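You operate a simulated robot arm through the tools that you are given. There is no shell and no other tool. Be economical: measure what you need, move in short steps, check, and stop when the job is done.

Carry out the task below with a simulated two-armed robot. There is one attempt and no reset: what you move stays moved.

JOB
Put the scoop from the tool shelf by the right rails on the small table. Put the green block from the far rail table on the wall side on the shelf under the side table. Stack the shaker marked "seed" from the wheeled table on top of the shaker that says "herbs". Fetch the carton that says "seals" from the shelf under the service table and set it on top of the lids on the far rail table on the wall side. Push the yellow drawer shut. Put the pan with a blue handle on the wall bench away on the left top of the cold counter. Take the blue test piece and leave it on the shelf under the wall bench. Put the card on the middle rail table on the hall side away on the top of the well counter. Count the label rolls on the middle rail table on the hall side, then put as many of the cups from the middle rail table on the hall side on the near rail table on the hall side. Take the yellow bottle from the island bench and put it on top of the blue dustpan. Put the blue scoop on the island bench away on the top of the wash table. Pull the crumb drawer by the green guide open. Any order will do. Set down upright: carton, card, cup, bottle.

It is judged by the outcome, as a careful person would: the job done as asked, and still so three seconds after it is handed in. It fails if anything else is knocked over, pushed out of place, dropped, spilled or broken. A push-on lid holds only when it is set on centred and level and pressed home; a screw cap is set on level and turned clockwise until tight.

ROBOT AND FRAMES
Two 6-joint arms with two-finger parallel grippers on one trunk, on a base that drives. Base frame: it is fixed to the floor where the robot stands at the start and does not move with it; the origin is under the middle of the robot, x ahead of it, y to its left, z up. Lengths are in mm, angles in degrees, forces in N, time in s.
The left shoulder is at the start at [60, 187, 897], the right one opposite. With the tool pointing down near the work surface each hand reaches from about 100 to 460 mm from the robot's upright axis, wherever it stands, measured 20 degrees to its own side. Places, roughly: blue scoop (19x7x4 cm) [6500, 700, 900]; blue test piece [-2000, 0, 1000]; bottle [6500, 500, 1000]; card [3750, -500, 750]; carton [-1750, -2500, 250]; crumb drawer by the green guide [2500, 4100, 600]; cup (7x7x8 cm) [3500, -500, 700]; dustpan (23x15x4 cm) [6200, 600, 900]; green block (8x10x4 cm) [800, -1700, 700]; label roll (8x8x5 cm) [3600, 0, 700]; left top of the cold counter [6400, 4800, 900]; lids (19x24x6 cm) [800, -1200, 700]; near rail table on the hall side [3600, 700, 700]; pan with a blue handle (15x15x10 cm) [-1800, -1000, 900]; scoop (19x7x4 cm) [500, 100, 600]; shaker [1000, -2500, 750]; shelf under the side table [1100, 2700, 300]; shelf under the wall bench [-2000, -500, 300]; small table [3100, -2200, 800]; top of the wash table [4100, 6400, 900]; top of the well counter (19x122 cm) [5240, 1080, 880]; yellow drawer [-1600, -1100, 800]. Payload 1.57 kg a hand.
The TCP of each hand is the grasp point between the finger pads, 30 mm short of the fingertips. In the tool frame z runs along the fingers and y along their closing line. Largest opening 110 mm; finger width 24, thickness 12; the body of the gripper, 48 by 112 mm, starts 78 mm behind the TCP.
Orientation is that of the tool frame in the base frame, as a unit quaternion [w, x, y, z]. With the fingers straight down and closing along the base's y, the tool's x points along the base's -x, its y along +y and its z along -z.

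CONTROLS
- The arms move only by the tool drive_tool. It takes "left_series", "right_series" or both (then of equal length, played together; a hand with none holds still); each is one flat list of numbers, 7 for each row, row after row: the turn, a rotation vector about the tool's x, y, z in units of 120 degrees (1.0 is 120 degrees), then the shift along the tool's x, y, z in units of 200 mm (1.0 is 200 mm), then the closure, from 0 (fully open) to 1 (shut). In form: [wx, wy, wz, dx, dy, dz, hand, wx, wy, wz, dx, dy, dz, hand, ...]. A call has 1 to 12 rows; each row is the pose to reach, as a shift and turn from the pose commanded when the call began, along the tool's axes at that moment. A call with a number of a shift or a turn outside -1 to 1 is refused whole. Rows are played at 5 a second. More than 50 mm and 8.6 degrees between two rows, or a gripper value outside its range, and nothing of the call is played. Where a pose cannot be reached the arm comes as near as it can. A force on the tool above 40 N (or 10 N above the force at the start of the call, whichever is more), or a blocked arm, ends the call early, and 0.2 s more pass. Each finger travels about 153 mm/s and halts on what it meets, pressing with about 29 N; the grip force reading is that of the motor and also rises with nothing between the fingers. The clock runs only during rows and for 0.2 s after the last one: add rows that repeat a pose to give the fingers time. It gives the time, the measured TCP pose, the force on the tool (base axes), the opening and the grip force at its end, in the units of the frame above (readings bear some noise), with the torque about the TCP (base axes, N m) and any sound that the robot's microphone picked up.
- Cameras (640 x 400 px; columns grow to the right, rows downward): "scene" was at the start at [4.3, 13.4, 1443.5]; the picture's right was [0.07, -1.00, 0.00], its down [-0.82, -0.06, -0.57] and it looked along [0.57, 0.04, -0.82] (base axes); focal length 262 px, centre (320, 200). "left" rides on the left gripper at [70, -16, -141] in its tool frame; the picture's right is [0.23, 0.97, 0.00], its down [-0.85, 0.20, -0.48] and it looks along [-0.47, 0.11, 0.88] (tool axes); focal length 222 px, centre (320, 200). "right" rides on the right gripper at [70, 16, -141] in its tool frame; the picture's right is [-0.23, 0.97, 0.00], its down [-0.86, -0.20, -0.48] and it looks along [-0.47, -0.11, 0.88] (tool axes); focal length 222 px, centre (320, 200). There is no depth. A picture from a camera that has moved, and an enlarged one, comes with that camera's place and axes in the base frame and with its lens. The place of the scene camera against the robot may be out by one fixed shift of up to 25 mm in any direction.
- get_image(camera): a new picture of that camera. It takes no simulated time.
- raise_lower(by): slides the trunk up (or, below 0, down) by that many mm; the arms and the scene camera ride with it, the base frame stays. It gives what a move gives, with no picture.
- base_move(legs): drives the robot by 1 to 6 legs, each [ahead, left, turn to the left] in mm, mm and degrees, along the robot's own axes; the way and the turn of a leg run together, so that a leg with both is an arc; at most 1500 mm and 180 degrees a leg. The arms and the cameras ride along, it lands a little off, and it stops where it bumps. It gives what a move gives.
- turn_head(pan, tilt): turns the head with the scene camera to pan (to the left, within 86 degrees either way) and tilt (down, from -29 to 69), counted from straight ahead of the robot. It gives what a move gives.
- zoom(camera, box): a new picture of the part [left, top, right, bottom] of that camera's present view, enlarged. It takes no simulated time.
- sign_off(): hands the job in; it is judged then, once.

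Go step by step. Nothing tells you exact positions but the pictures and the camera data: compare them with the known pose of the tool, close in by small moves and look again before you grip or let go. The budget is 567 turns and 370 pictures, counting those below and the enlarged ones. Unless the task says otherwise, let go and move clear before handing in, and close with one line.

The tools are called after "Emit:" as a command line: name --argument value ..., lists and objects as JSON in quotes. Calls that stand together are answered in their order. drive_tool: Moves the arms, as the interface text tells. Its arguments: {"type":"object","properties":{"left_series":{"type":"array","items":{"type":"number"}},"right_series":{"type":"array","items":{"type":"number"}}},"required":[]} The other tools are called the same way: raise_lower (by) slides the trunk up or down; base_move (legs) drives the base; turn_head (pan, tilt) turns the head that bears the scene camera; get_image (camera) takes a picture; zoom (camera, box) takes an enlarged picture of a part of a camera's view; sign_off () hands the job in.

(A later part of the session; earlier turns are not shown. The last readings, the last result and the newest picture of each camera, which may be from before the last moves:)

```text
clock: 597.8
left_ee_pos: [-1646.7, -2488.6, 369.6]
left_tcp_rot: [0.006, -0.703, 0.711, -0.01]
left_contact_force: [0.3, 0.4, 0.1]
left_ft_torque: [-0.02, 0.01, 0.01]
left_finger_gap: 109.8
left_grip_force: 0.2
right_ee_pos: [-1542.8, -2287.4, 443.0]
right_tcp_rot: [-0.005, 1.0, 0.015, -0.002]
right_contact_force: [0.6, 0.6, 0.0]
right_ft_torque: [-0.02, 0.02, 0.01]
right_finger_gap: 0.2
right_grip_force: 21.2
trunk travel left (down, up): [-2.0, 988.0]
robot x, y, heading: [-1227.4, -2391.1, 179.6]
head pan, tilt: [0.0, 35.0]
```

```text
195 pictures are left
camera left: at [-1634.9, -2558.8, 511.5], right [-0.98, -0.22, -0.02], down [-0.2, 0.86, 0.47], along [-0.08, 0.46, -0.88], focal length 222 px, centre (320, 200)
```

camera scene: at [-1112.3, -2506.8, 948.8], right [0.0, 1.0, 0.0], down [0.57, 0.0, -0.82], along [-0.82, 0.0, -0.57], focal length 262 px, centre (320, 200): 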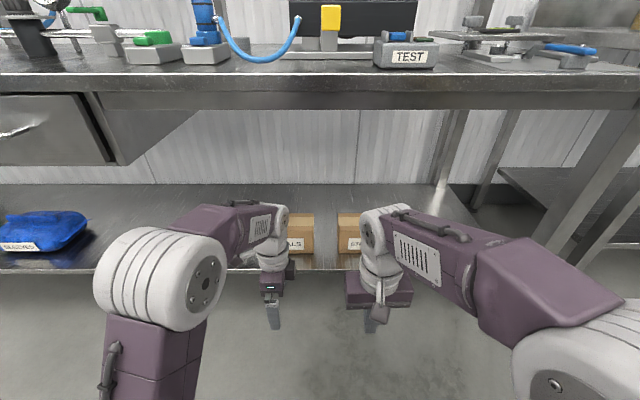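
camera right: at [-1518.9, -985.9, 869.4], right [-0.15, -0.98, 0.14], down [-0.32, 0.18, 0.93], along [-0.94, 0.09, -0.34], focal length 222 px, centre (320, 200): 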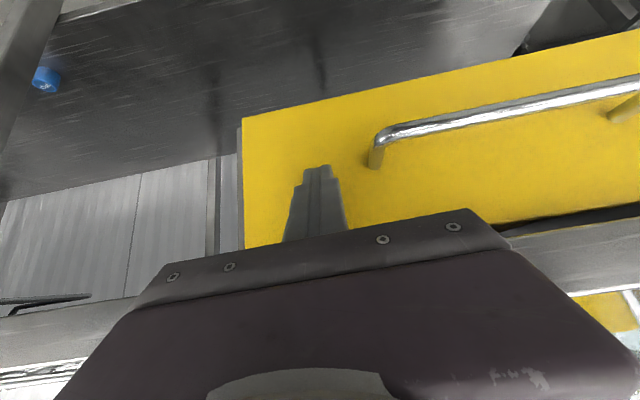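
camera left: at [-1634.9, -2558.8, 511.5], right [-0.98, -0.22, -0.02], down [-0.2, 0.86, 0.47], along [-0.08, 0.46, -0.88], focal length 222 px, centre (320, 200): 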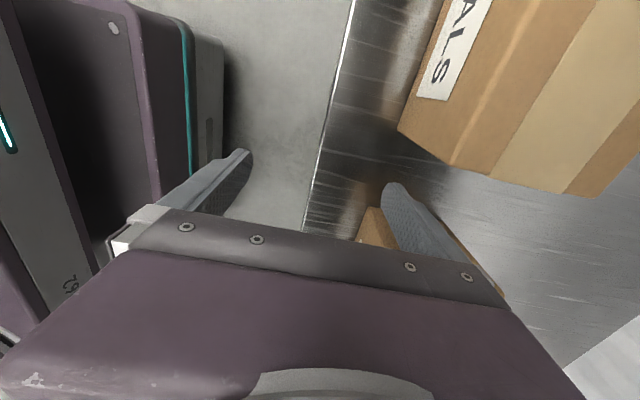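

Gap is y −2537…−2459. Shift 8 mm left and advance 100 mm into it.

Emit:
base_move --legs '[[0, 8, 0.2], [98, 0, 0]]'

Emit:
get_image --camera "left"

```text
clock: 599.3
left_ee_pos: [-1743.4, -2498.3, 370.3]
left_tcp_rot: [0.006, -0.705, 0.709, -0.01]
left_contact_force: [0.1, 0.3, -0.2]
left_ft_torque: [0.0, 0.04, 0.02]
left_finger_gap: 110.0
left_grip_force: 0.0
right_ee_pos: [-1641.2, -2296.1, 443.0]
right_tcp_rot: [-0.005, 1.0, 0.016, -0.001]
right_contact_force: [-0.2, -0.4, 0.7]
right_ft_torque: [-0.02, 0.0, 0.01]
right_finger_gap: 0.0
right_grip_force: 21.3
trunk travel left (down, up): [-2.0, 988.0]
robot x, y, heading: [-1323.8, -2395.3, -180.2]
head pan, tilt: [0.0, 35.0]
```

```text
194 pictures are left
camera left: at [-1731.9, -2568.3, 511.5], right [-0.98, -0.22, -0.02], down [-0.2, 0.86, 0.47], along [-0.09, 0.46, -0.88], focal length 222 px, centre (320, 200)
```

left: 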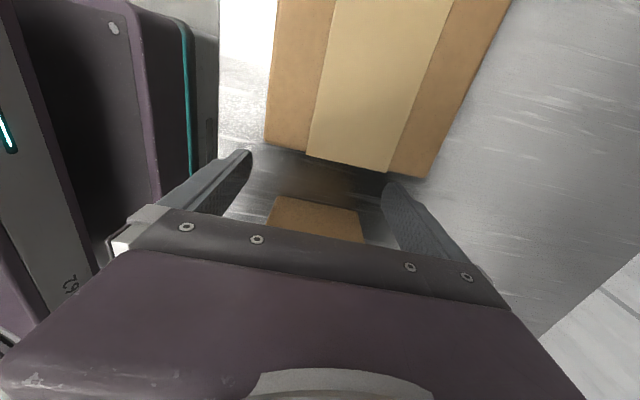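

Carton end spans x −1711…−1791. Advance 8 mm, then slide left 112 mm so the fingers straddle it.

Emit:
base_move --legs '[[8, 0, 0], [0, 60, 0]]'

Emit:
get_image --camera "left"

```text
clock: 600.6
left_ee_pos: [-1752.4, -2560.1, 369.6]
left_tcp_rot: [0.005, -0.704, 0.71, -0.011]
left_contact_force: [0.1, 0.4, 0.2]
left_ft_torque: [0.01, -0.02, 0.0]
left_finger_gap: 109.9
left_grip_force: 0.0
right_ee_pos: [-1648.9, -2356.5, 442.2]
right_tcp_rot: [-0.005, 1.0, 0.017, -0.002]
right_contact_force: [-0.1, 1.0, 0.4]
right_ft_torque: [-0.03, -0.02, -0.02]
right_finger_gap: 0.0
right_grip_force: 21.2
trunk travel left (down, up): [-2.0, 988.0]
robot x, y, heading: [-1332.6, -2458.4, -180.1]
head pan, tilt: [0.0, 35.0]
```

```text
193 pictures are left
camera left: at [-1739.9, -2628.5, 511.5], right [-0.98, -0.22, -0.02], down [-0.2, 0.86, 0.47], along [-0.09, 0.46, -0.88], focal length 222 px, centre (320, 200)
```

left: 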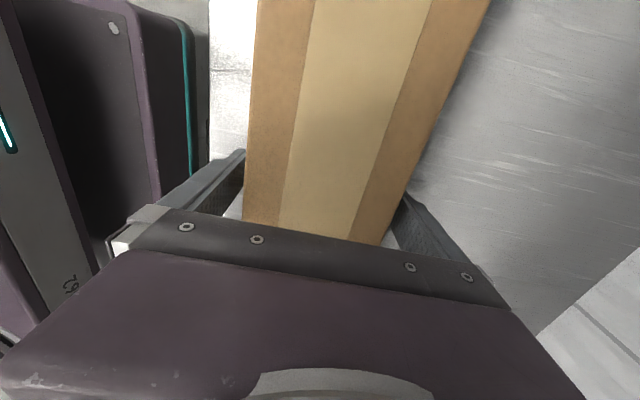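

Straddling well. Slide on another 50 mm and close.

Emit:
base_move --legs '[[0, 52, 0]]'

Emit:
drive_tool --left_series '[0, 0, 0, 0, 0, 0, 0.5, 0, 0, 0, 0, 0, 0, 1, 0, 0, 0, 0, 0, 0, 1, 0, 0, 0, 0, 0, 0, 1]'

Emit:
get_image --camera "left"

```text
clock: 601.5
left_ee_pos: [-1752.0, -2611.7, 370.6]
left_tcp_rot: [0.005, -0.704, 0.71, -0.01]
left_contact_force: [0.0, 0.2, -0.1]
left_ft_torque: [0.01, -0.01, 0.02]
left_finger_gap: 109.9
left_grip_force: 0.0
right_ee_pos: [-1649.2, -2407.4, 443.0]
right_tcp_rot: [-0.005, 1.0, 0.017, -0.002]
right_contact_force: [-0.9, -0.1, -0.6]
right_ft_torque: [0.02, -0.02, 0.01]
right_finger_gap: 0.0
right_grip_force: 21.8
trunk travel left (down, up): [-2.0, 988.0]
robot x, y, heading: [-1334.1, -2506.5, -179.9]
head pan, tilt: [0.0, 35.0]
```

```text
clock: 602.5
left_ee_pos: [-1752.6, -2611.0, 370.1]
left_tcp_rot: [0.006, -0.704, 0.71, -0.011]
left_contact_force: [-1.5, -1.3, 0.7]
left_ft_torque: [-0.13, 0.28, -0.06]
left_finger_gap: 89.7
left_grip_force: 29.1
right_ee_pos: [-1648.3, -2406.7, 442.3]
right_tcp_rot: [-0.005, 1.0, 0.018, -0.002]
right_contact_force: [0.5, 0.8, 0.1]
right_ft_torque: [0.03, 0.03, -0.01]
right_finger_gap: 0.1
right_grip_force: 21.4
trunk travel left (down, up): [-2.0, 988.0]
robot x, y, heading: [-1327.5, -2509.1, -179.9]
head pan, tilt: [0.0, 35.0]
```

```text
192 pictures are left
camera left: at [-1739.9, -2680.4, 511.6], right [-0.97, -0.22, -0.02], down [-0.2, 0.86, 0.47], along [-0.09, 0.46, -0.88], focal length 222 px, centre (320, 200)
```

left: 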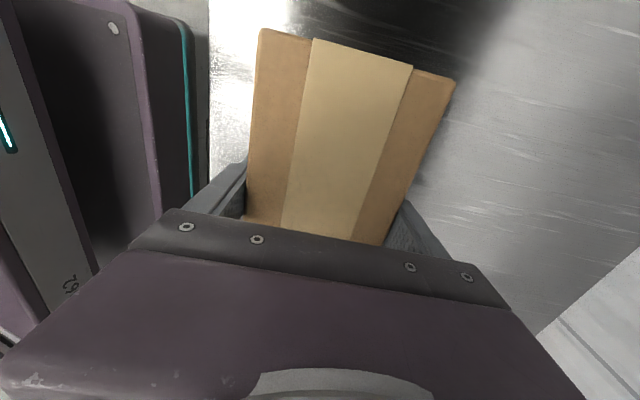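

Gripped (89.7 mm). Lift 25 mm only (elbow clearance), then back straight out.

Emit:
raise_lower --by 25

Emit:
base_move --legs '[[-450, 0, 0]]'

Emit:
raise_lower --by 400

Emit:
get_image --camera "scene"

```text
clock: 603.2
left_ee_pos: [-1751.6, -2610.8, 394.3]
left_tcp_rot: [0.005, -0.705, 0.71, -0.01]
left_contact_force: [-0.1, -0.3, -3.9]
left_ft_torque: [0.03, -0.02, 0.02]
left_finger_gap: 90.0
left_grip_force: 28.7
right_ee_pos: [-1647.6, -2407.9, 466.8]
right_tcp_rot: [-0.005, 1.0, 0.018, -0.001]
right_contact_force: [-0.2, -0.1, -0.3]
right_ft_torque: [0.02, -0.04, 0.01]
right_finger_gap: 0.1
right_grip_force: 20.8
trunk travel left (down, up): [-27.0, 963.0]
robot x, y, heading: [-1335.8, -2509.9, -179.9]
head pan, tilt: [0.0, 35.0]
```

```text
clock: 605.9
left_ee_pos: [-1300.6, -2609.5, 395.0]
left_tcp_rot: [0.005, -0.705, 0.709, -0.011]
left_contact_force: [0.6, 0.4, -3.8]
left_ft_torque: [0.01, -0.04, -0.01]
left_finger_gap: 90.1
left_grip_force: 29.4
right_ee_pos: [-1197.0, -2408.6, 467.6]
right_tcp_rot: [-0.006, 1.0, 0.018, -0.001]
right_contact_force: [1.0, -0.3, 0.5]
right_ft_torque: [-0.02, 0.01, 0.0]
right_finger_gap: 0.0
right_grip_force: 21.2
trunk travel left (down, up): [-27.0, 963.0]
robot x, y, heading: [-882.9, -2507.9, -180.1]
head pan, tilt: [0.0, 35.0]
```

```text
clock: 609.8
left_ee_pos: [-1300.7, -2611.5, 793.9]
left_tcp_rot: [0.005, -0.705, 0.709, -0.01]
left_contact_force: [-0.4, 0.3, -2.9]
left_ft_torque: [-0.01, 0.01, -0.02]
left_finger_gap: 89.7
left_grip_force: 28.6
right_ee_pos: [-1198.1, -2408.4, 866.6]
right_tcp_rot: [-0.005, 1.0, 0.017, -0.001]
right_contact_force: [-0.1, 0.1, -0.2]
right_ft_torque: [0.01, -0.01, 0.02]
right_finger_gap: 0.0
right_grip_force: 21.1
trunk travel left (down, up): [-427.0, 563.0]
robot x, y, heading: [-878.1, -2508.1, -179.8]
head pan, tilt: [0.0, 35.0]
```

```text
191 pictures are left
camera scene: at [-918.6, -2500.2, 1373.7], right [0.0, 1.0, 0.0], down [0.57, 0.0, -0.82], along [-0.82, 0.0, -0.57], focal length 262 px, centre (320, 200)
```

scene: 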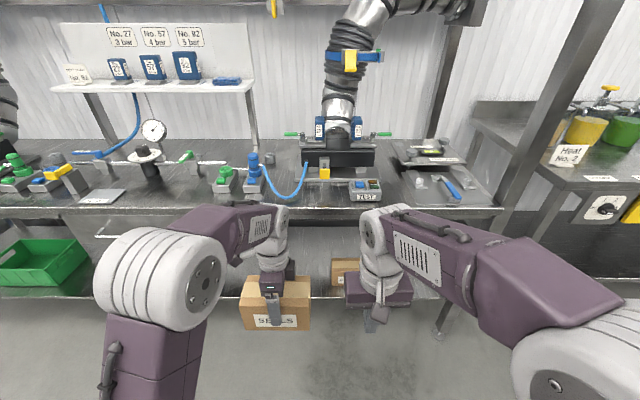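

Carton "SEALS" is held level. Now turn round and look at the far wall-side rail table with the lids.

Emit:
base_move --legs '[[0, 0, 180], [150, 300, 0]]'

Emit:
turn_head --pan 15 --tilt 22

Emit:
get_image --camera "scene"

```text
clock: 619.4
left_ee_pos: [-323.9, -2093.6, 795.2]
left_tcp_rot: [-0.01, 0.702, 0.713, -0.006]
left_contact_force: [0.9, 0.0, -3.4]
left_ft_torque: [-0.08, -0.02, 0.04]
left_finger_gap: 89.9
left_grip_force: 28.9
right_ee_pos: [-423.9, -2299.7, 868.4]
right_tcp_rot: [0.0, -0.028, 1.0, -0.006]
right_contact_force: [0.4, 0.3, 0.1]
right_ft_torque: [-0.02, -0.01, 0.03]
right_finger_gap: 0.2
right_grip_force: 21.7
trunk travel left (down, up): [-427.0, 563.0]
robot x, y, heading: [-740.7, -2202.6, 1.0]
head pan, tilt: [0.0, 35.0]
```

```text
clock: 620.1
left_ee_pos: [-324.7, -2094.7, 794.8]
left_tcp_rot: [-0.01, 0.702, 0.712, -0.005]
left_contact_force: [-0.3, 0.8, -3.4]
left_ft_torque: [0.02, 0.01, -0.01]
left_finger_gap: 89.9
left_grip_force: 28.7
right_ee_pos: [-424.1, -2298.2, 869.1]
right_tcp_rot: [0.002, -0.028, 1.0, -0.005]
right_contact_force: [-0.7, -0.2, -0.3]
right_ft_torque: [-0.01, -0.03, 0.02]
right_finger_gap: 0.1
right_grip_force: 20.7
trunk travel left (down, up): [-427.0, 563.0]
robot x, y, heading: [-742.1, -2202.6, 1.4]
head pan, tilt: [15.0, 22.0]
```

```text
190 pictures are left
camera scene: at [-718.9, -2172.9, 1394.3], right [0.28, -0.96, 0.0], down [-0.36, -0.11, -0.93], along [0.89, 0.26, -0.38], focal length 262 px, centre (320, 200)
```

scene: 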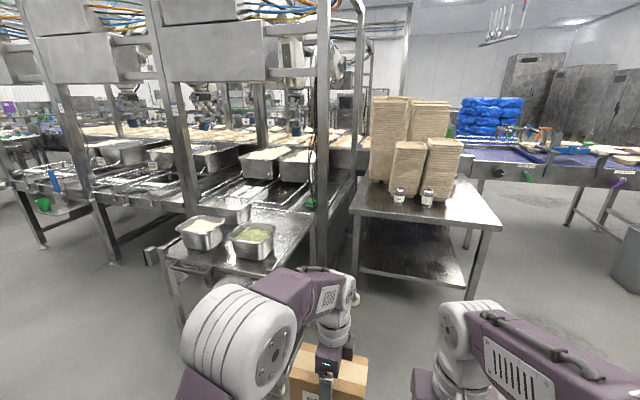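

Emit:
zoom --camera "scene" --box '[170, 130, 350, 270]'

```text
2.86 times, centred on (260, 200) of scene
camera zoom: at [-718.9, -2172.9, 1394.3], right [0.28, -0.96, 0.0], down [-0.36, -0.11, -0.93], along [0.89, 0.26, -0.38], focal length 749 px, centre (491, 200)
```

zoom: 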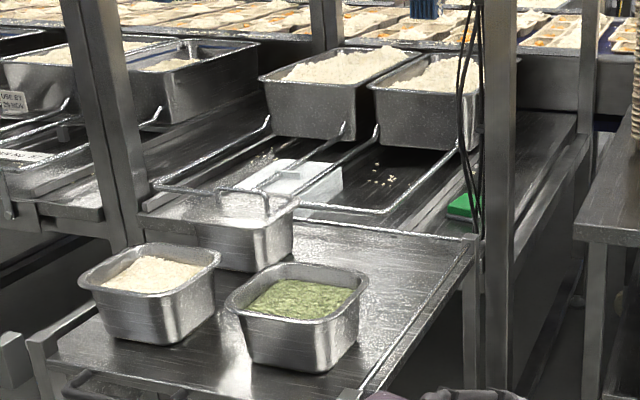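

The lids sit behind the trolley, so I must come from the left of the trolley with my left side toward the table. First inspect that area.

Emit:
base_move --legs '[[0, 1150, -1.2], [250, 0, 0]]'

Emit:
turn_head --pan -10 --tilt 35

Emit:
get_image --camera "scene"

```text
clock: 627.3
left_ee_pos: [-87.4, -965.8, 793.9]
left_tcp_rot: [-0.012, 0.71, 0.704, -0.006]
left_contact_force: [0.8, -0.6, -3.3]
left_ft_torque: [-0.02, 0.04, 0.0]
left_finger_gap: 89.9
left_grip_force: 29.2
right_ee_pos: [-191.3, -1166.7, 867.0]
right_tcp_rot: [0.001, -0.015, 1.0, -0.005]
right_contact_force: [-0.2, -0.5, -0.2]
right_ft_torque: [-0.01, 0.03, 0.05]
right_finger_gap: 0.0
right_grip_force: 21.1
trunk travel left (down, up): [-427.0, 563.0]
robot x, y, heading: [-506.5, -1067.0, 0.1]
head pan, tilt: [15.0, 22.0]
```

```text
clock: 628.2
left_ee_pos: [-87.0, -965.9, 794.2]
left_tcp_rot: [-0.01, 0.709, 0.705, -0.006]
left_contact_force: [0.2, -0.4, -2.8]
left_ft_torque: [-0.01, 0.01, 0.0]
left_finger_gap: 89.8
left_grip_force: 29.3
right_ee_pos: [-192.6, -1167.6, 868.4]
right_tcp_rot: [0.002, -0.016, 1.0, -0.005]
right_contact_force: [0.1, -0.4, 0.0]
right_ft_torque: [0.0, 0.03, 0.02]
right_finger_gap: 0.0
right_grip_force: 20.8
trunk travel left (down, up): [-427.0, 563.0]
robot x, y, heading: [-507.9, -1066.4, 0.0]
head pan, tilt: [-10.0, 35.0]
```

```text
188 pictures are left
camera scene: at [-487.0, -1073.8, 1373.7], right [-0.17, -0.98, 0.0], down [-0.56, 0.1, -0.82], along [0.81, -0.14, -0.57], focal length 262 px, centre (320, 200)
```

scene: 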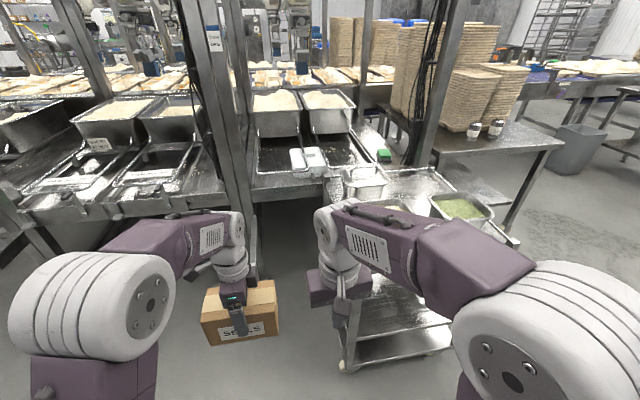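

From here the lids are accessible left of the trolley. Zoom on the lids and block.

Emit:
zoom --camera "scene" --box '[240, 110, 420, 230]'

```text
3.33 times, centred on (330, 170) of scene
camera zoom: at [-487.0, -1073.8, 1373.7], right [-0.17, -0.98, 0.0], down [-0.56, 0.1, -0.82], along [0.81, -0.14, -0.57], focal length 874 px, centre (287, 300)
```

zoom: 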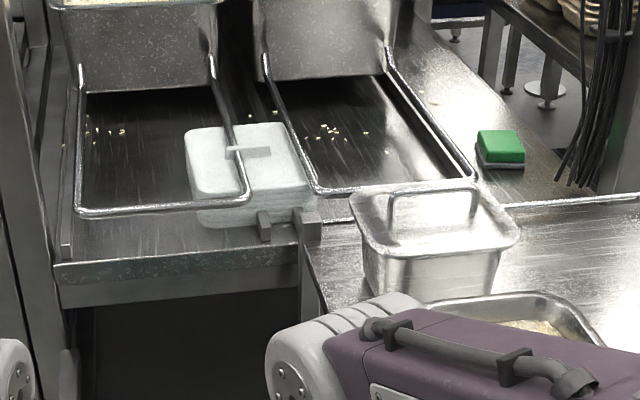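

Lids: ~690–905 in x, −1300…−1120 in y, top ≈ 757; centre ≈ (800, −1210). I'll turn to face −y (left side to the table), and swing the left arm out sideways with the carton.

Emit:
raise_lower --by 90

Emit:
base_move --legs '[[0, 0, -90]]'

Emit:
drive_tool --left_series '[0, 0, 0, 0.2, -0.09, 0, 1, 0, 0, 0, 0.4, -0.18, 0, 1, 0, 0, 0, 0.6, -0.27, 0, 1, 0, 0, 0, 0.8, -0.36, 0, 1, 0, 0, 0, 0.8, -0.36, 0, 1]'

Emit:
drive_tool --left_series '[0, 0, 0, 0.2, -0.09, 0, 1, 0, 0, 0, 0.4, -0.18, 0, 1, 0, 0, 0, 0.6, -0.27, 0, 1, 0, 0, 0, 0.8, -0.36, 0, 1, 0, 0, 0, 0.8, -0.36, 0, 1]'

Emit:
turn_head --pan 60 --tilt 45

Emit:
get_image --camera "scene"

```text
clock: 629.5
left_ee_pos: [-87.5, -965.5, 884.4]
left_tcp_rot: [-0.011, 0.71, 0.704, -0.005]
left_contact_force: [0.3, 0.3, -3.1]
left_ft_torque: [0.01, -0.01, 0.03]
left_finger_gap: 89.8
left_grip_force: 29.1
right_ee_pos: [-191.7, -1167.7, 958.1]
right_tcp_rot: [0.001, -0.016, 1.0, -0.006]
right_contact_force: [-0.3, 0.6, -0.1]
right_ft_torque: [-0.03, 0.02, -0.01]
right_finger_gap: 0.0
right_grip_force: 21.2
trunk travel left (down, up): [-517.0, 473.0]
robot x, y, heading: [-505.4, -1067.4, -0.1]
head pan, tilt: [-10.0, 35.0]
```

```text
clock: 633.7
left_ee_pos: [-407.8, -1486.0, 885.0]
left_tcp_rot: [-0.011, 1.0, -0.008, 0.003]
left_contact_force: [0.0, -0.4, -3.2]
left_ft_torque: [-0.02, 0.02, -0.02]
left_finger_gap: 90.0
left_grip_force: 29.2
right_ee_pos: [-608.9, -1381.2, 958.6]
right_tcp_rot: [-0.002, 0.699, 0.715, -0.005]
right_contact_force: [1.4, 1.0, -0.7]
right_ft_torque: [0.0, 0.0, 0.05]
right_finger_gap: 0.2
right_grip_force: 21.3
trunk travel left (down, up): [-517.0, 473.0]
robot x, y, heading: [-508.6, -1067.4, -90.5]
head pan, tilt: [-10.0, 35.0]
```

```text
clock: 634.9
left_ee_pos: [-247.4, -1416.8, 888.0]
left_tcp_rot: [-0.011, 1.0, -0.008, 0.003]
left_contact_force: [0.3, -0.4, -3.6]
left_ft_torque: [0.01, -0.02, 0.04]
left_finger_gap: 89.6
left_grip_force: 28.9
right_ee_pos: [-610.7, -1380.0, 957.7]
right_tcp_rot: [-0.003, 0.698, 0.716, -0.004]
right_contact_force: [-0.5, -0.8, 0.2]
right_ft_torque: [0.03, -0.03, -0.01]
right_finger_gap: 0.1
right_grip_force: 21.1
trunk travel left (down, up): [-517.0, 473.0]
robot x, y, heading: [-510.8, -1066.1, -90.5]
head pan, tilt: [-10.0, 35.0]
```

```text
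clock: 636.1
left_ee_pos: [-87.0, -1347.3, 890.0]
left_tcp_rot: [-0.012, 1.0, -0.008, 0.004]
left_contact_force: [0.9, -0.1, -3.4]
left_ft_torque: [0.0, 0.0, 0.03]
left_finger_gap: 90.0
left_grip_force: 29.1
right_ee_pos: [-611.2, -1380.5, 957.0]
right_tcp_rot: [-0.003, 0.698, 0.716, -0.004]
right_contact_force: [-0.8, 0.5, 0.0]
right_ft_torque: [0.0, -0.01, 0.04]
right_finger_gap: 0.0
right_grip_force: 20.9
trunk travel left (down, up): [-517.0, 473.0]
robot x, y, heading: [-506.7, -1069.0, -90.4]
head pan, tilt: [-10.0, 35.0]
```

```text
clock: 637.5
left_ee_pos: [-86.5, -1347.0, 891.1]
left_tcp_rot: [-0.011, 1.0, -0.007, 0.004]
left_contact_force: [0.4, 0.3, -3.2]
left_ft_torque: [-0.02, 0.03, 0.0]
left_finger_gap: 89.2
left_grip_force: 29.0
right_ee_pos: [-610.4, -1380.2, 958.6]
right_tcp_rot: [-0.002, 0.698, 0.716, -0.005]
right_contact_force: [-0.1, 0.1, 0.2]
right_ft_torque: [0.03, 0.01, -0.04]
right_finger_gap: 0.0
right_grip_force: 22.0
trunk travel left (down, up): [-517.0, 473.0]
robot x, y, heading: [-508.2, -1066.4, -90.4]
head pan, tilt: [60.0, 45.0]
```

```text
186 pictures are left
camera scene: at [-443.3, -1040.3, 1448.9], right [-0.51, -0.86, 0.0], down [-0.61, 0.36, -0.71], along [0.61, -0.36, -0.71], focal length 262 px, centre (320, 200)
```

scene: 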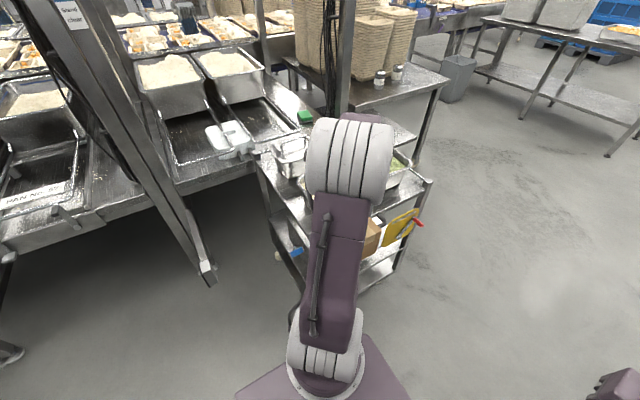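

Left hand reaches sideways fine. I'll trim the arm, move along at y ≈ −900, then make the final diagonal approach, keeping clear of the post and trolley.

Emit:
drive_tool --left_series '[0, 0, 0, 0.09, -0.07, 0, 1, 0, 0, 0, 0.175, -0.15, 0, 1, 0, 0, 0, 0.175, -0.15, 0, 1]'

Emit:
base_move --legs '[[-167, 0, 0.4], [0, 600, 0]]'

Emit:
get_image --camera "scene"

Emit:
get_image --camera "left"

```text
clock: 638.3
left_ee_pos: [-50.3, -1317.8, 891.7]
left_tcp_rot: [-0.012, 1.0, -0.008, 0.003]
left_contact_force: [-0.8, 0.1, -3.0]
left_ft_torque: [0.02, 0.0, 0.01]
left_finger_gap: 89.8
left_grip_force: 29.2
right_ee_pos: [-609.2, -1381.0, 958.4]
right_tcp_rot: [-0.002, 0.698, 0.716, -0.005]
right_contact_force: [0.3, 0.4, 0.1]
right_ft_torque: [0.01, -0.03, 0.01]
right_finger_gap: 0.0
right_grip_force: 20.9
trunk travel left (down, up): [-517.0, 473.0]
robot x, y, heading: [-505.5, -1069.2, -90.6]
head pan, tilt: [60.0, 45.0]
```

```text
clock: 642.7
left_ee_pos: [545.7, -1156.9, 891.3]
left_tcp_rot: [-0.011, 1.0, -0.009, 0.004]
left_contact_force: [0.1, 0.5, -3.6]
left_ft_torque: [-0.01, -0.01, 0.01]
left_finger_gap: 89.9
left_grip_force: 29.1
right_ee_pos: [-14.3, -1218.2, 957.5]
right_tcp_rot: [-0.004, 0.699, 0.715, -0.006]
right_contact_force: [1.1, 0.4, 0.4]
right_ft_torque: [0.02, 0.02, -0.01]
right_finger_gap: 0.0
right_grip_force: 21.2
trunk travel left (down, up): [-517.0, 473.0]
robot x, y, heading: [91.8, -907.8, -90.7]
head pan, tilt: [60.0, 45.0]
```

```text
185 pictures are left
camera scene: at [152.9, -878.0, 1448.8], right [-0.51, -0.86, 0.0], down [-0.61, 0.36, -0.71], along [0.61, -0.36, -0.71], focal length 262 px, centre (320, 200)
```

scene: 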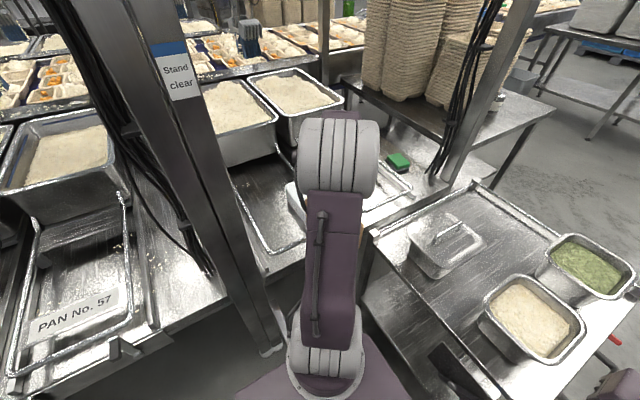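

```text
184 pictures are left
camera left: at [613.9, -1145.6, 1032.6], right [0.21, -0.98, -0.02], down [-0.86, -0.2, 0.47], along [-0.46, -0.08, -0.88], focal length 222 px, centre (320, 200)
```

left: 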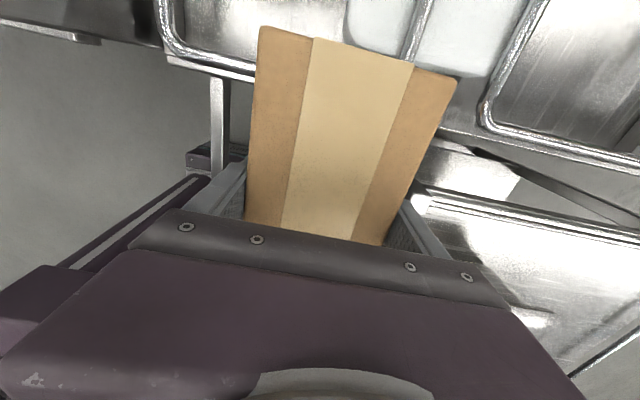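

Lids centre by wrist view ≈ (775, −1233). Move carton there: ahead 73, left 225.

Emit:
base_move --legs '[[73, 222, 0.5]]'

Emit:
get_image --camera "left"

Emit:
get_image --camera "scene"

```text
clock: 644.5
left_ee_pos: [770.1, -1227.2, 892.3]
left_tcp_rot: [-0.012, 1.0, -0.004, 0.004]
left_contact_force: [-0.1, -0.9, -3.4]
left_ft_torque: [0.0, 0.06, 0.0]
left_finger_gap: 89.8
left_grip_force: 29.0
right_ee_pos: [209.8, -1293.9, 958.6]
right_tcp_rot: [-0.003, 0.695, 0.719, -0.006]
right_contact_force: [0.6, 0.0, 0.4]
right_ft_torque: [0.05, -0.01, 0.02]
right_finger_gap: 0.2
right_grip_force: 21.5
trunk travel left (down, up): [-517.0, 473.0]
robot x, y, heading: [309.1, -979.5, -90.3]
head pan, tilt: [60.0, 45.0]
```

```text
183 pictures are left
camera left: at [837.6, -1215.7, 1032.5], right [0.22, -0.98, -0.02], down [-0.86, -0.2, 0.47], along [-0.46, -0.08, -0.88], focal length 222 px, centre (320, 200)
```

left: 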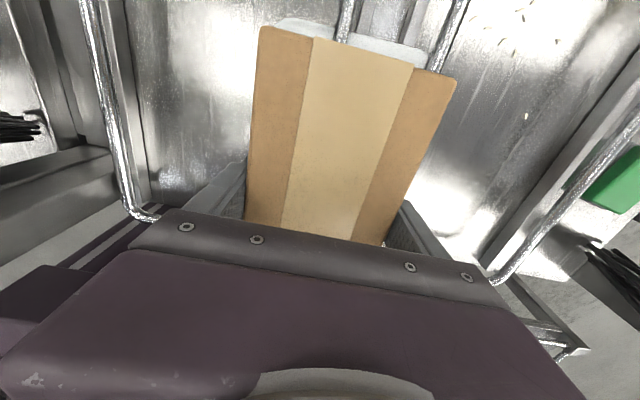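

```text
182 pictures are left
camera scene: at [374.3, -952.5, 1448.8], right [-0.5, -0.87, 0.0], down [-0.61, 0.35, -0.71], along [0.61, -0.35, -0.71], focal length 262 px, centre (320, 200)
```

scene: 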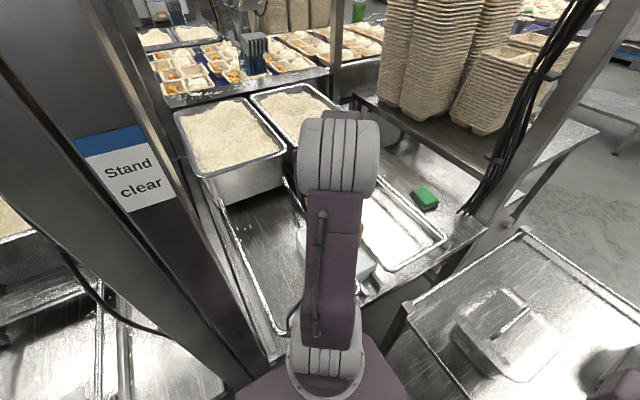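

Aligned over the lids (8 mm trim in y). Lower with the arm.

Emit:
drive_tool --left_series '[0, 0, 0, 0, 0.04, 0.1, 1, 0, 0, 0, 0, 0.04, 0.2, 1, 0, 0, 0, 0, 0.04, 0.28, 1, 0, 0, 0, 0, 0.04, 0.28, 1]'

Emit:
get_image --camera "left"

```text
clock: 645.5
left_ee_pos: [769.1, -1233.4, 834.8]
left_tcp_rot: [-0.011, 1.0, -0.005, 0.003]
left_contact_force: [-0.5, 0.1, -3.8]
left_ft_torque: [0.02, 0.04, 0.0]
left_finger_gap: 90.1
left_grip_force: 29.2
right_ee_pos: [210.0, -1294.8, 959.3]
right_tcp_rot: [-0.003, 0.696, 0.718, -0.005]
right_contact_force: [-0.3, 0.0, 0.5]
right_ft_torque: [0.02, -0.01, 0.02]
right_finger_gap: 0.0
right_grip_force: 21.3
trunk travel left (down, up): [-517.0, 473.0]
robot x, y, heading: [312.9, -980.9, -90.2]
head pan, tilt: [60.0, 45.0]
```

```text
181 pictures are left
camera left: at [837.0, -1222.2, 976.3], right [0.22, -0.98, -0.02], down [-0.86, -0.2, 0.47], along [-0.46, -0.08, -0.88], focal length 222 px, centre (320, 200)
```

left: 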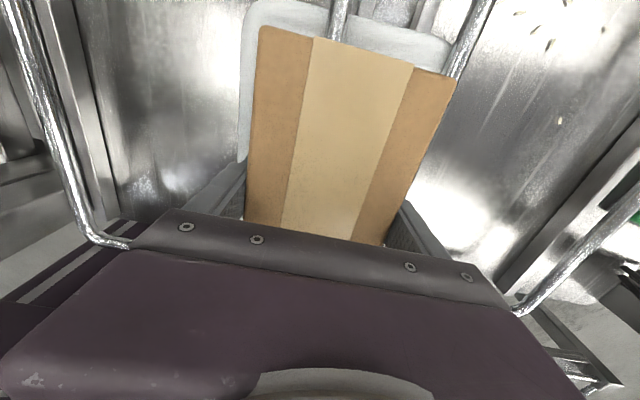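

Emit:
drive_tool --left_series '[0, 0, 0, 0, 0, 0.03, 1, 0, 0, 0, 0, 0, 0.05, 1, 0, 0, 0, 0, 0, 0.05, 1]'

Emit:
drive_tool --left_series '[0, 0, 0, 0, 0, 0.02, 1, 0, 0, 0, 0, 0, 0.04, 1, 0, 0, 0, 0, 0, 0.04, 1]'

Emit:
get_image --camera "left"

```text
clock: 646.3
left_ee_pos: [767.4, -1234.7, 827.3]
left_tcp_rot: [-0.01, 1.0, -0.003, 0.006]
left_contact_force: [2.4, -1.3, 24.4]
left_ft_torque: [-1.27, -0.06, 0.05]
left_finger_gap: 90.0
left_grip_force: 29.4
right_ee_pos: [207.5, -1292.2, 959.1]
right_tcp_rot: [0.0, 0.695, 0.719, -0.005]
right_contact_force: [-0.6, -0.3, 0.3]
right_ft_torque: [0.02, 0.02, -0.02]
right_finger_gap: 0.0
right_grip_force: 20.8
trunk travel left (down, up): [-517.0, 473.0]
robot x, y, heading: [309.5, -976.2, -90.2]
head pan, tilt: [60.0, 45.0]
```

```text
clock: 646.8
left_ee_pos: [768.7, -1233.4, 825.6]
left_tcp_rot: [-0.009, 1.0, -0.005, 0.007]
left_contact_force: [-5.3, 6.3, 21.6]
left_ft_torque: [-0.81, 0.67, -0.2]
left_finger_gap: 90.0
left_grip_force: 29.1
right_ee_pos: [207.3, -1291.5, 958.7]
right_tcp_rot: [-0.002, 0.696, 0.718, -0.005]
right_contact_force: [0.2, -0.6, 0.3]
right_ft_torque: [-0.02, -0.01, 0.02]
right_finger_gap: 0.0
right_grip_force: 21.0
trunk travel left (down, up): [-517.0, 473.0]
robot x, y, heading: [307.8, -981.5, -89.9]
head pan, tilt: [60.0, 45.0]
stopped in row 2 (left hand): the force on the tool passed its limit at 42 N (the readings are from after the stop); the commanded pose is now the measured one
```

```text
180 pictures are left
camera left: at [835.6, -1220.9, 967.0], right [0.22, -0.98, -0.01], down [-0.86, -0.2, 0.46], along [-0.45, -0.09, -0.89], focal length 222 px, centre (320, 200)
```

left: 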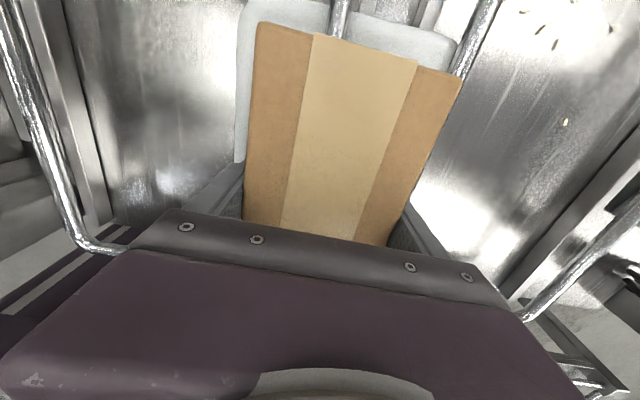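

In contact on the lids. Relieve slightly and release, then rise.

Emit:
drive_tool --left_series '[0, 0, 0, 0, 0, -0.01, 1, 0, 0, 0, 0, 0, -0.01, 0.5, 0, 0, 0, 0, 0, -0.01, 0, 0, 0, 0, 0, 0, -0.01, 0, 0, 0, 0, 0, 0, -0.15, 0, 0, 0, 0, 0, 0, -0.35, 0, 0, 0, 0, 0, 0, -0.55, 0]'

Emit:
get_image --camera "left"

```text
clock: 648.4
left_ee_pos: [769.6, -1237.1, 933.2]
left_tcp_rot: [-0.009, 1.0, -0.003, 0.005]
left_contact_force: [0.6, -0.6, -0.2]
left_ft_torque: [0.03, 0.01, 0.02]
left_finger_gap: 110.2
left_grip_force: 0.0
right_ee_pos: [209.3, -1293.8, 959.0]
right_tcp_rot: [-0.002, 0.696, 0.718, -0.005]
right_contact_force: [-0.3, -0.1, 0.0]
right_ft_torque: [0.02, 0.02, 0.01]
right_finger_gap: 0.1
right_grip_force: 21.8
trunk travel left (down, up): [-517.0, 473.0]
robot x, y, heading: [308.5, -976.1, -90.2]
head pan, tilt: [60.0, 45.0]
```

```text
179 pictures are left
camera left: at [836.8, -1224.6, 1075.5], right [0.22, -0.98, -0.02], down [-0.86, -0.2, 0.47], along [-0.46, -0.09, -0.88], focal length 222 px, centre (320, 200)
```

left: 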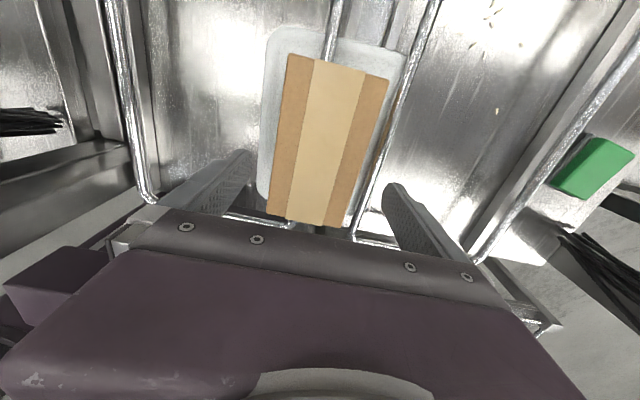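

Carton is on the lids. For the green block (≈ (815, −1661)), I'll withdraw and inspect access from the right end of that table.

Emit:
base_move --legs '[[-60, -225, 0], [0, -500, 0]]'

Emit:
drive_tool --left_series '[0, 0, 0, -0.2, 0.09, 0, 0, 0, 0, 0, -0.4, 0.18, 0, 0, 0, 0, 0, -0.6, 0.27, 0, 0, 0, 0, 0, -0.8, 0.36, 0, 0, 0, 0, 0, -0.95, 0.45, 0, 0]'

Emit:
drive_tool --left_series '[0, 0, 0, -0.2, 0.05, 0, 0, 0, 0, 0, -0.4, 0.1, 0, 0, 0, 0, 0, -0.6, 0.15, 0, 0, 0, 0, 0, -0.8, 0.15, 0, 0]'

Emit:
base_move --legs '[[1200, 0, 0], [0, 0, 90], [250, 0, 0]]'

Emit:
turn_head --pan 12 --tilt 30

Emit:
get_image --camera "scene"

```text
clock: 652.6
left_ee_pos: [46.7, -1176.1, 934.5]
left_tcp_rot: [-0.009, 1.0, -0.004, 0.006]
left_contact_force: [-0.1, 0.1, 0.0]
left_ft_torque: [-0.01, -0.02, -0.01]
left_finger_gap: 109.9
left_grip_force: 0.1
right_ee_pos: [-513.6, -1231.8, 958.2]
right_tcp_rot: [-0.003, 0.696, 0.718, -0.005]
right_contact_force: [-0.5, -0.6, 0.5]
right_ft_torque: [0.0, -0.02, 0.01]
right_finger_gap: 0.0
right_grip_force: 21.3
trunk travel left (down, up): [-517.0, 473.0]
robot x, y, heading: [-409.3, -914.6, -90.2]
head pan, tilt: [60.0, 45.0]
```

```text
clock: 653.8
left_ee_pos: [-143.9, -1264.5, 929.0]
left_tcp_rot: [-0.01, 1.0, -0.004, 0.005]
left_contact_force: [0.0, 0.1, -0.3]
left_ft_torque: [0.0, -0.03, 0.01]
left_finger_gap: 110.1
left_grip_force: 0.0
right_ee_pos: [-513.3, -1232.9, 958.3]
right_tcp_rot: [-0.003, 0.696, 0.718, -0.004]
right_contact_force: [0.1, -0.3, 0.1]
right_ft_torque: [0.05, 0.01, -0.02]
right_finger_gap: 0.0
right_grip_force: 21.5
trunk travel left (down, up): [-517.0, 473.0]
robot x, y, heading: [-406.6, -921.8, -90.1]
head pan, tilt: [60.0, 45.0]
```

```text
clock: 654.8
left_ee_pos: [-304.6, -1292.8, 928.6]
left_tcp_rot: [-0.009, 1.0, -0.004, 0.006]
left_contact_force: [-0.5, -0.3, 0.0]
left_ft_torque: [-0.01, -0.04, -0.04]
left_finger_gap: 109.9
left_grip_force: 0.0
right_ee_pos: [-513.8, -1231.3, 958.0]
right_tcp_rot: [-0.002, 0.696, 0.718, -0.005]
right_contact_force: [-0.7, -0.1, 0.1]
right_ft_torque: [0.04, -0.01, 0.0]
right_finger_gap: 0.0
right_grip_force: 21.4
trunk travel left (down, up): [-517.0, 473.0]
robot x, y, heading: [-411.8, -917.9, -90.1]
head pan, tilt: [60.0, 45.0]
```

```text
clock: 666.1
left_ee_pos: [210.0, -2018.3, 927.5]
left_tcp_rot: [-0.01, 0.718, 0.696, -0.002]
left_contact_force: [0.1, -0.6, -0.2]
left_ft_torque: [0.0, 0.02, -0.02]
left_finger_gap: 109.7
left_grip_force: 0.0
right_ee_pos: [145.5, -2226.1, 958.3]
right_tcp_rot: [0.001, -0.006, 1.0, -0.005]
right_contact_force: [-0.1, -1.4, -0.2]
right_ft_torque: [-0.03, 0.0, -0.01]
right_finger_gap: 0.0
right_grip_force: 21.1
trunk travel left (down, up): [-517.0, 473.0]
robot x, y, heading: [-169.0, -2118.9, -1.3]
head pan, tilt: [60.0, 45.0]
```

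```text
clock: 667.3
left_ee_pos: [211.0, -2018.2, 928.9]
left_tcp_rot: [-0.009, 0.718, 0.696, -0.003]
left_contact_force: [0.5, 0.0, -0.1]
left_ft_torque: [0.03, -0.01, 0.0]
left_finger_gap: 110.0
left_grip_force: 0.1
right_ee_pos: [144.1, -2226.4, 957.2]
right_tcp_rot: [0.002, -0.006, 1.0, -0.005]
right_contact_force: [-0.4, 1.2, -0.2]
right_ft_torque: [0.01, -0.02, 0.0]
right_finger_gap: 0.0
right_grip_force: 21.3
trunk travel left (down, up): [-517.0, 473.0]
robot x, y, heading: [-163.6, -2116.3, -1.3]
head pan, tilt: [12.0, 30.0]
```

```text
178 pictures are left
camera scene: at [-146.6, -2092.2, 1471.5], right [0.19, -0.98, 0.0], down [-0.49, -0.09, -0.87], along [0.85, 0.16, -0.5], focal length 262 px, centre (320, 200)
```

scene: 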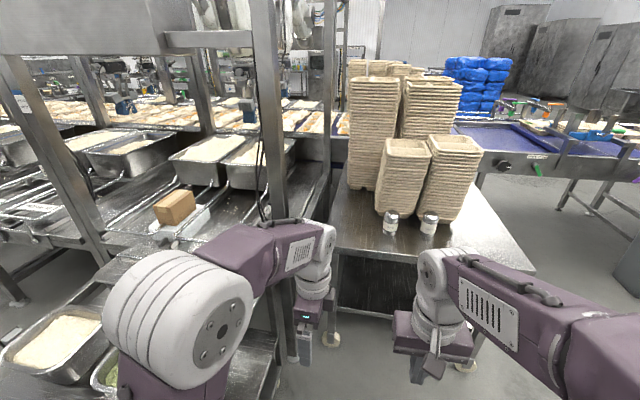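

Post B stands right in front of the block from this side. Better plan: from the previous stand left of the trolley, reach the block with the left hand pitched ~60° forward. Go back there and prepare the hands in the open.

Emit:
base_move --legs '[[-300, 0, 0], [0, 0, -88.7], [-1150, 0, 0]]'

Emit:
drive_tool --left_series '[0, 0, -0.0668, 0, 0, 0, 0, 0, 0, -0.1336, 0, 0, 0, 0, 0, 0, -0.2004, 0, 0, 0, 0, 0, 0, -0.2672, 0, 0, 0, 0, 0, 0, -0.334, 0, 0, 0, 0, 0, 0, -0.4008, 0, 0, 0, 0, 0, 0, -0.4676, 0, 0, 0, 0, 0, 0, -0.5344, 0, 0, 0, 0, 0, 0, -0.6012, 0, 0, 0, 0, 0, 0, -0.668, 0, 0, 0, 0, 0, 0, -0.668, 0, 0, 0, 0]' --right_series '[0, 0, 0, 0.05, -0.1, -0.05, 1, 0, 0, 0, 0.1, -0.2, -0.1, 1, 0, 0, 0, 0.15, -0.3, -0.15, 1, 0, 0, 0, 0.2, -0.4, -0.2, 1, 0, 0, 0, 0.25, -0.5, -0.25, 1, 0, 0, 0, 0.3, -0.6, -0.3, 1, 0, 0, 0, 0.35, -0.7, -0.35, 1, 0, 0, 0, 0.4, -0.8, -0.4, 1, 0, 0, 0, 0.45, -0.9, -0.45, 1, 0, 0, 0, 0.5, -1, -0.5, 1, 0, 0, 0, 0.5, -1, -0.5, 1]'

```text
clock: 678.6
left_ee_pos: [-351.0, -1323.0, 928.3]
left_tcp_rot: [-0.009, 1.0, -0.012, 0.005]
left_contact_force: [0.1, -0.1, 0.2]
left_ft_torque: [0.0, 0.01, 0.03]
left_finger_gap: 110.1
left_grip_force: 0.1
right_ee_pos: [-561.2, -1259.9, 958.4]
right_tcp_rot: [-0.003, 0.701, 0.713, -0.005]
right_contact_force: [-0.3, 0.5, 0.1]
right_ft_torque: [0.01, -0.03, -0.02]
right_finger_gap: 0.0
right_grip_force: 20.5
trunk travel left (down, up): [-517.0, 473.0]
robot x, y, heading: [-456.5, -945.8, -90.7]
head pan, tilt: [12.0, 30.0]
```

```text
clock: 681.0
left_ee_pos: [-350.7, -1323.2, 926.7]
left_tcp_rot: [-0.004, 0.771, 0.636, 0.011]
left_contact_force: [-0.3, 0.0, 0.3]
left_ft_torque: [0.04, 0.03, -0.03]
left_finger_gap: 109.7
left_grip_force: 0.1
right_ee_pos: [-761.7, -1163.9, 1059.5]
right_tcp_rot: [-0.003, 0.701, 0.713, -0.004]
right_contact_force: [-0.3, -0.7, -0.3]
right_ft_torque: [0.01, 0.0, -0.03]
right_finger_gap: 0.2
right_grip_force: 21.2
right hand out of reach, approached as far as the arm can: row 8, 9
trunk travel left (down, up): [-517.0, 473.0]
robot x, y, heading: [-459.3, -950.6, -90.8]
head pan, tilt: [12.0, 30.0]
```

Emit:
drive_tool --left_series '[0, -0.0625, 0, -0.078, 0.091, -0.03, 0, 0, -0.125, 0, -0.155, 0.183, -0.06, 0, 0, -0.1875, 0, -0.233, 0.274, -0.09, 0, 0, -0.25, 0, -0.31, 0.365, -0.12, 0, 0, -0.3125, 0, -0.388, 0.456, -0.15, 0, 0, -0.375, 0, -0.465, 0.548, -0.18, 0, 0, -0.4375, 0, -0.543, 0.639, -0.21, 0, 0, -0.5, 0, -0.62, 0.73, -0.25, 0, 0, -0.5, 0, -0.62, 0.73, -0.25, 0]'

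```text
clock: 683.0
left_ee_pos: [-232.5, -1473.3, 977.3]
left_tcp_rot: [0.315, 0.674, 0.552, -0.377]
left_contact_force: [0.5, 0.2, -0.5]
left_ft_torque: [0.04, -0.02, 0.03]
left_finger_gap: 110.0
left_grip_force: 0.1
right_ee_pos: [-760.6, -1162.3, 1059.7]
right_tcp_rot: [-0.003, 0.701, 0.713, -0.005]
right_contact_force: [-0.3, 0.6, 0.7]
right_ft_torque: [-0.03, 0.02, 0.03]
right_finger_gap: 0.0
right_grip_force: 21.3
trunk travel left (down, up): [-517.0, 473.0]
robot x, y, heading: [-457.0, -947.1, -90.8]
head pan, tilt: [12.0, 30.0]
```

Emit:
drive_tool --left_series '[0, 0, 0, -0.014, 0.218, 0.026, 0, 0, 0, 0, -0.028, 0.436, 0.052, 0, 0, 0, 0, -0.042, 0.655, 0.079, 0, 0, 0, 0, -0.042, 0.655, 0.079, 0]'

Emit:
drive_tool --left_series '[0, 0, 0, -0.014, 0.218, 0.026, 0, 0, 0, 0, -0.028, 0.436, 0.052, 0, 0, 0, 0, -0.042, 0.655, 0.079, 0, 0, 0, 0, -0.042, 0.655, 0.079, 0]'

Emit:
turn_head --pan 45 --tilt 45

Emit:
get_image --camera "scene"

```text
clock: 684.0
left_ee_pos: [-107.0, -1516.4, 976.6]
left_tcp_rot: [0.315, 0.674, 0.553, -0.376]
left_contact_force: [-0.8, 0.8, 0.3]
left_ft_torque: [0.01, 0.02, 0.04]
left_finger_gap: 110.1
left_grip_force: 0.1
right_ee_pos: [-761.4, -1162.3, 1058.6]
right_tcp_rot: [-0.002, 0.701, 0.713, -0.005]
right_contact_force: [0.1, 0.5, 0.7]
right_ft_torque: [0.01, 0.03, 0.04]
right_finger_gap: 0.1
right_grip_force: 21.5
trunk travel left (down, up): [-517.0, 473.0]
robot x, y, heading: [-454.2, -947.8, -90.8]
head pan, tilt: [12.0, 30.0]
```

```text
clock: 685.0
left_ee_pos: [18.8, -1558.7, 975.5]
left_tcp_rot: [0.314, 0.674, 0.553, -0.377]
left_contact_force: [-0.3, 0.9, 0.6]
left_ft_torque: [0.05, -0.02, -0.02]
left_finger_gap: 110.1
left_grip_force: 0.0
right_ee_pos: [-762.0, -1162.7, 1059.1]
right_tcp_rot: [-0.002, 0.701, 0.713, -0.004]
right_contact_force: [0.1, 0.1, 0.1]
right_ft_torque: [0.01, -0.03, -0.01]
right_finger_gap: 0.1
right_grip_force: 21.0
trunk travel left (down, up): [-517.0, 473.0]
robot x, y, heading: [-451.4, -947.7, -90.8]
head pan, tilt: [12.0, 30.0]
```

```text
clock: 686.0
left_ee_pos: [19.1, -1558.1, 975.2]
left_tcp_rot: [0.314, 0.674, 0.552, -0.377]
left_contact_force: [0.2, -0.7, 0.5]
left_ft_torque: [0.03, -0.02, -0.01]
left_finger_gap: 110.2
left_grip_force: 0.0
right_ee_pos: [-761.0, -1162.7, 1057.9]
right_tcp_rot: [-0.003, 0.701, 0.713, -0.005]
right_contact_force: [0.5, 0.2, 0.1]
right_ft_torque: [-0.05, -0.02, -0.01]
right_finger_gap: 0.0
right_grip_force: 21.0
trunk travel left (down, up): [-517.0, 473.0]
robot x, y, heading: [-455.3, -946.6, -91.1]
head pan, tilt: [45.0, 45.0]
```

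```text
177 pictures are left
camera scene: at [-404.7, -937.2, 1448.9], right [-0.72, -0.7, 0.0], down [-0.49, 0.51, -0.71], along [0.49, -0.51, -0.71], focal length 262 px, centre (320, 200)
```

scene: 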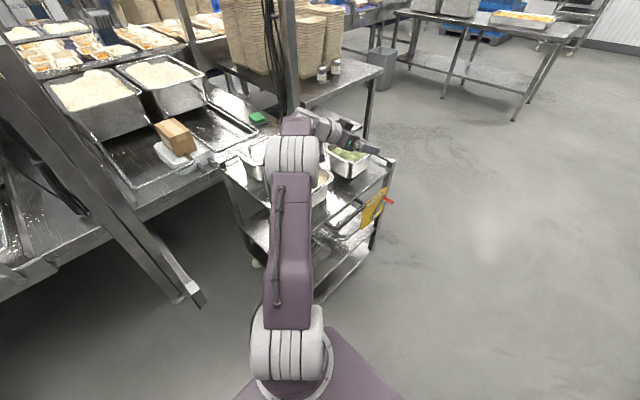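

TCP pose is reachable. Strafe left to bring the hand over the table beyond the trolley.

Emit:
base_move --legs '[[0, 765, 1]]'

Emit:
get_image --camera "left"

Emit:
get_image --camera "scene"

```text
clock: 690.1
left_ee_pos: [793.0, -1558.0, 975.2]
left_tcp_rot: [0.318, 0.669, 0.558, -0.374]
left_contact_force: [1.2, -0.1, -0.4]
left_ft_torque: [0.0, -0.03, -0.01]
left_finger_gap: 110.1
left_grip_force: 0.0
right_ee_pos: [6.5, -1174.1, 1060.0]
right_tcp_rot: [-0.003, 0.696, 0.718, -0.005]
right_contact_force: [-0.1, 0.2, -0.2]
right_ft_torque: [0.03, 0.07, 0.0]
right_finger_gap: 0.0
right_grip_force: 21.1
trunk travel left (down, up): [-517.0, 473.0]
robot x, y, heading: [309.8, -951.2, -90.2]
head pan, tilt: [45.0, 45.0]
```

```text
176 pictures are left
camera left: at [803.3, -1401.3, 987.9], right [0.98, -0.06, -0.19], down [0.18, -0.07, 0.98], along [-0.07, -1.0, -0.06], focal length 222 px, centre (320, 200)
```

left: 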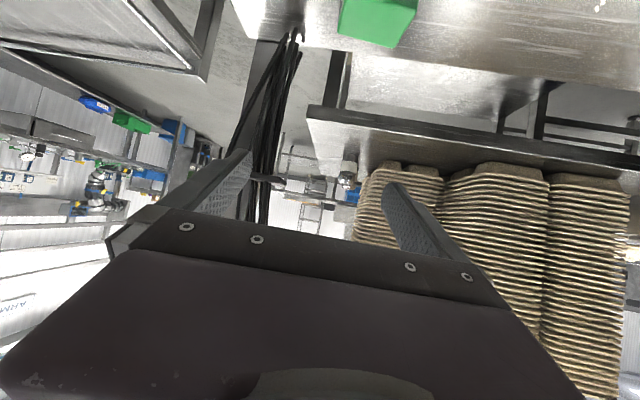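

```text
175 pictures are left
camera scene: at [360.3, -942.3, 1448.9], right [-0.71, -0.71, 0.0], down [-0.5, 0.5, -0.71], along [0.5, -0.5, -0.71], focal length 262 px, centre (320, 200)
```

scene: 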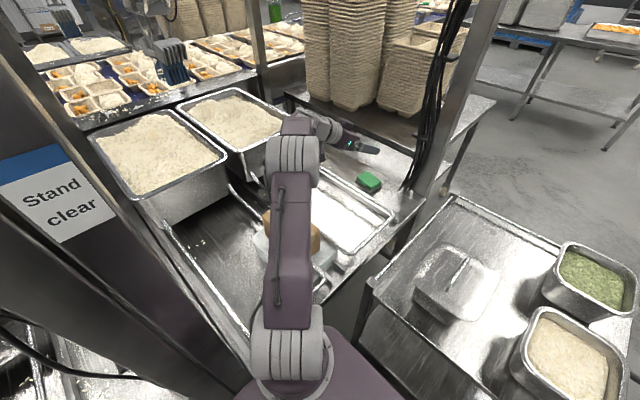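

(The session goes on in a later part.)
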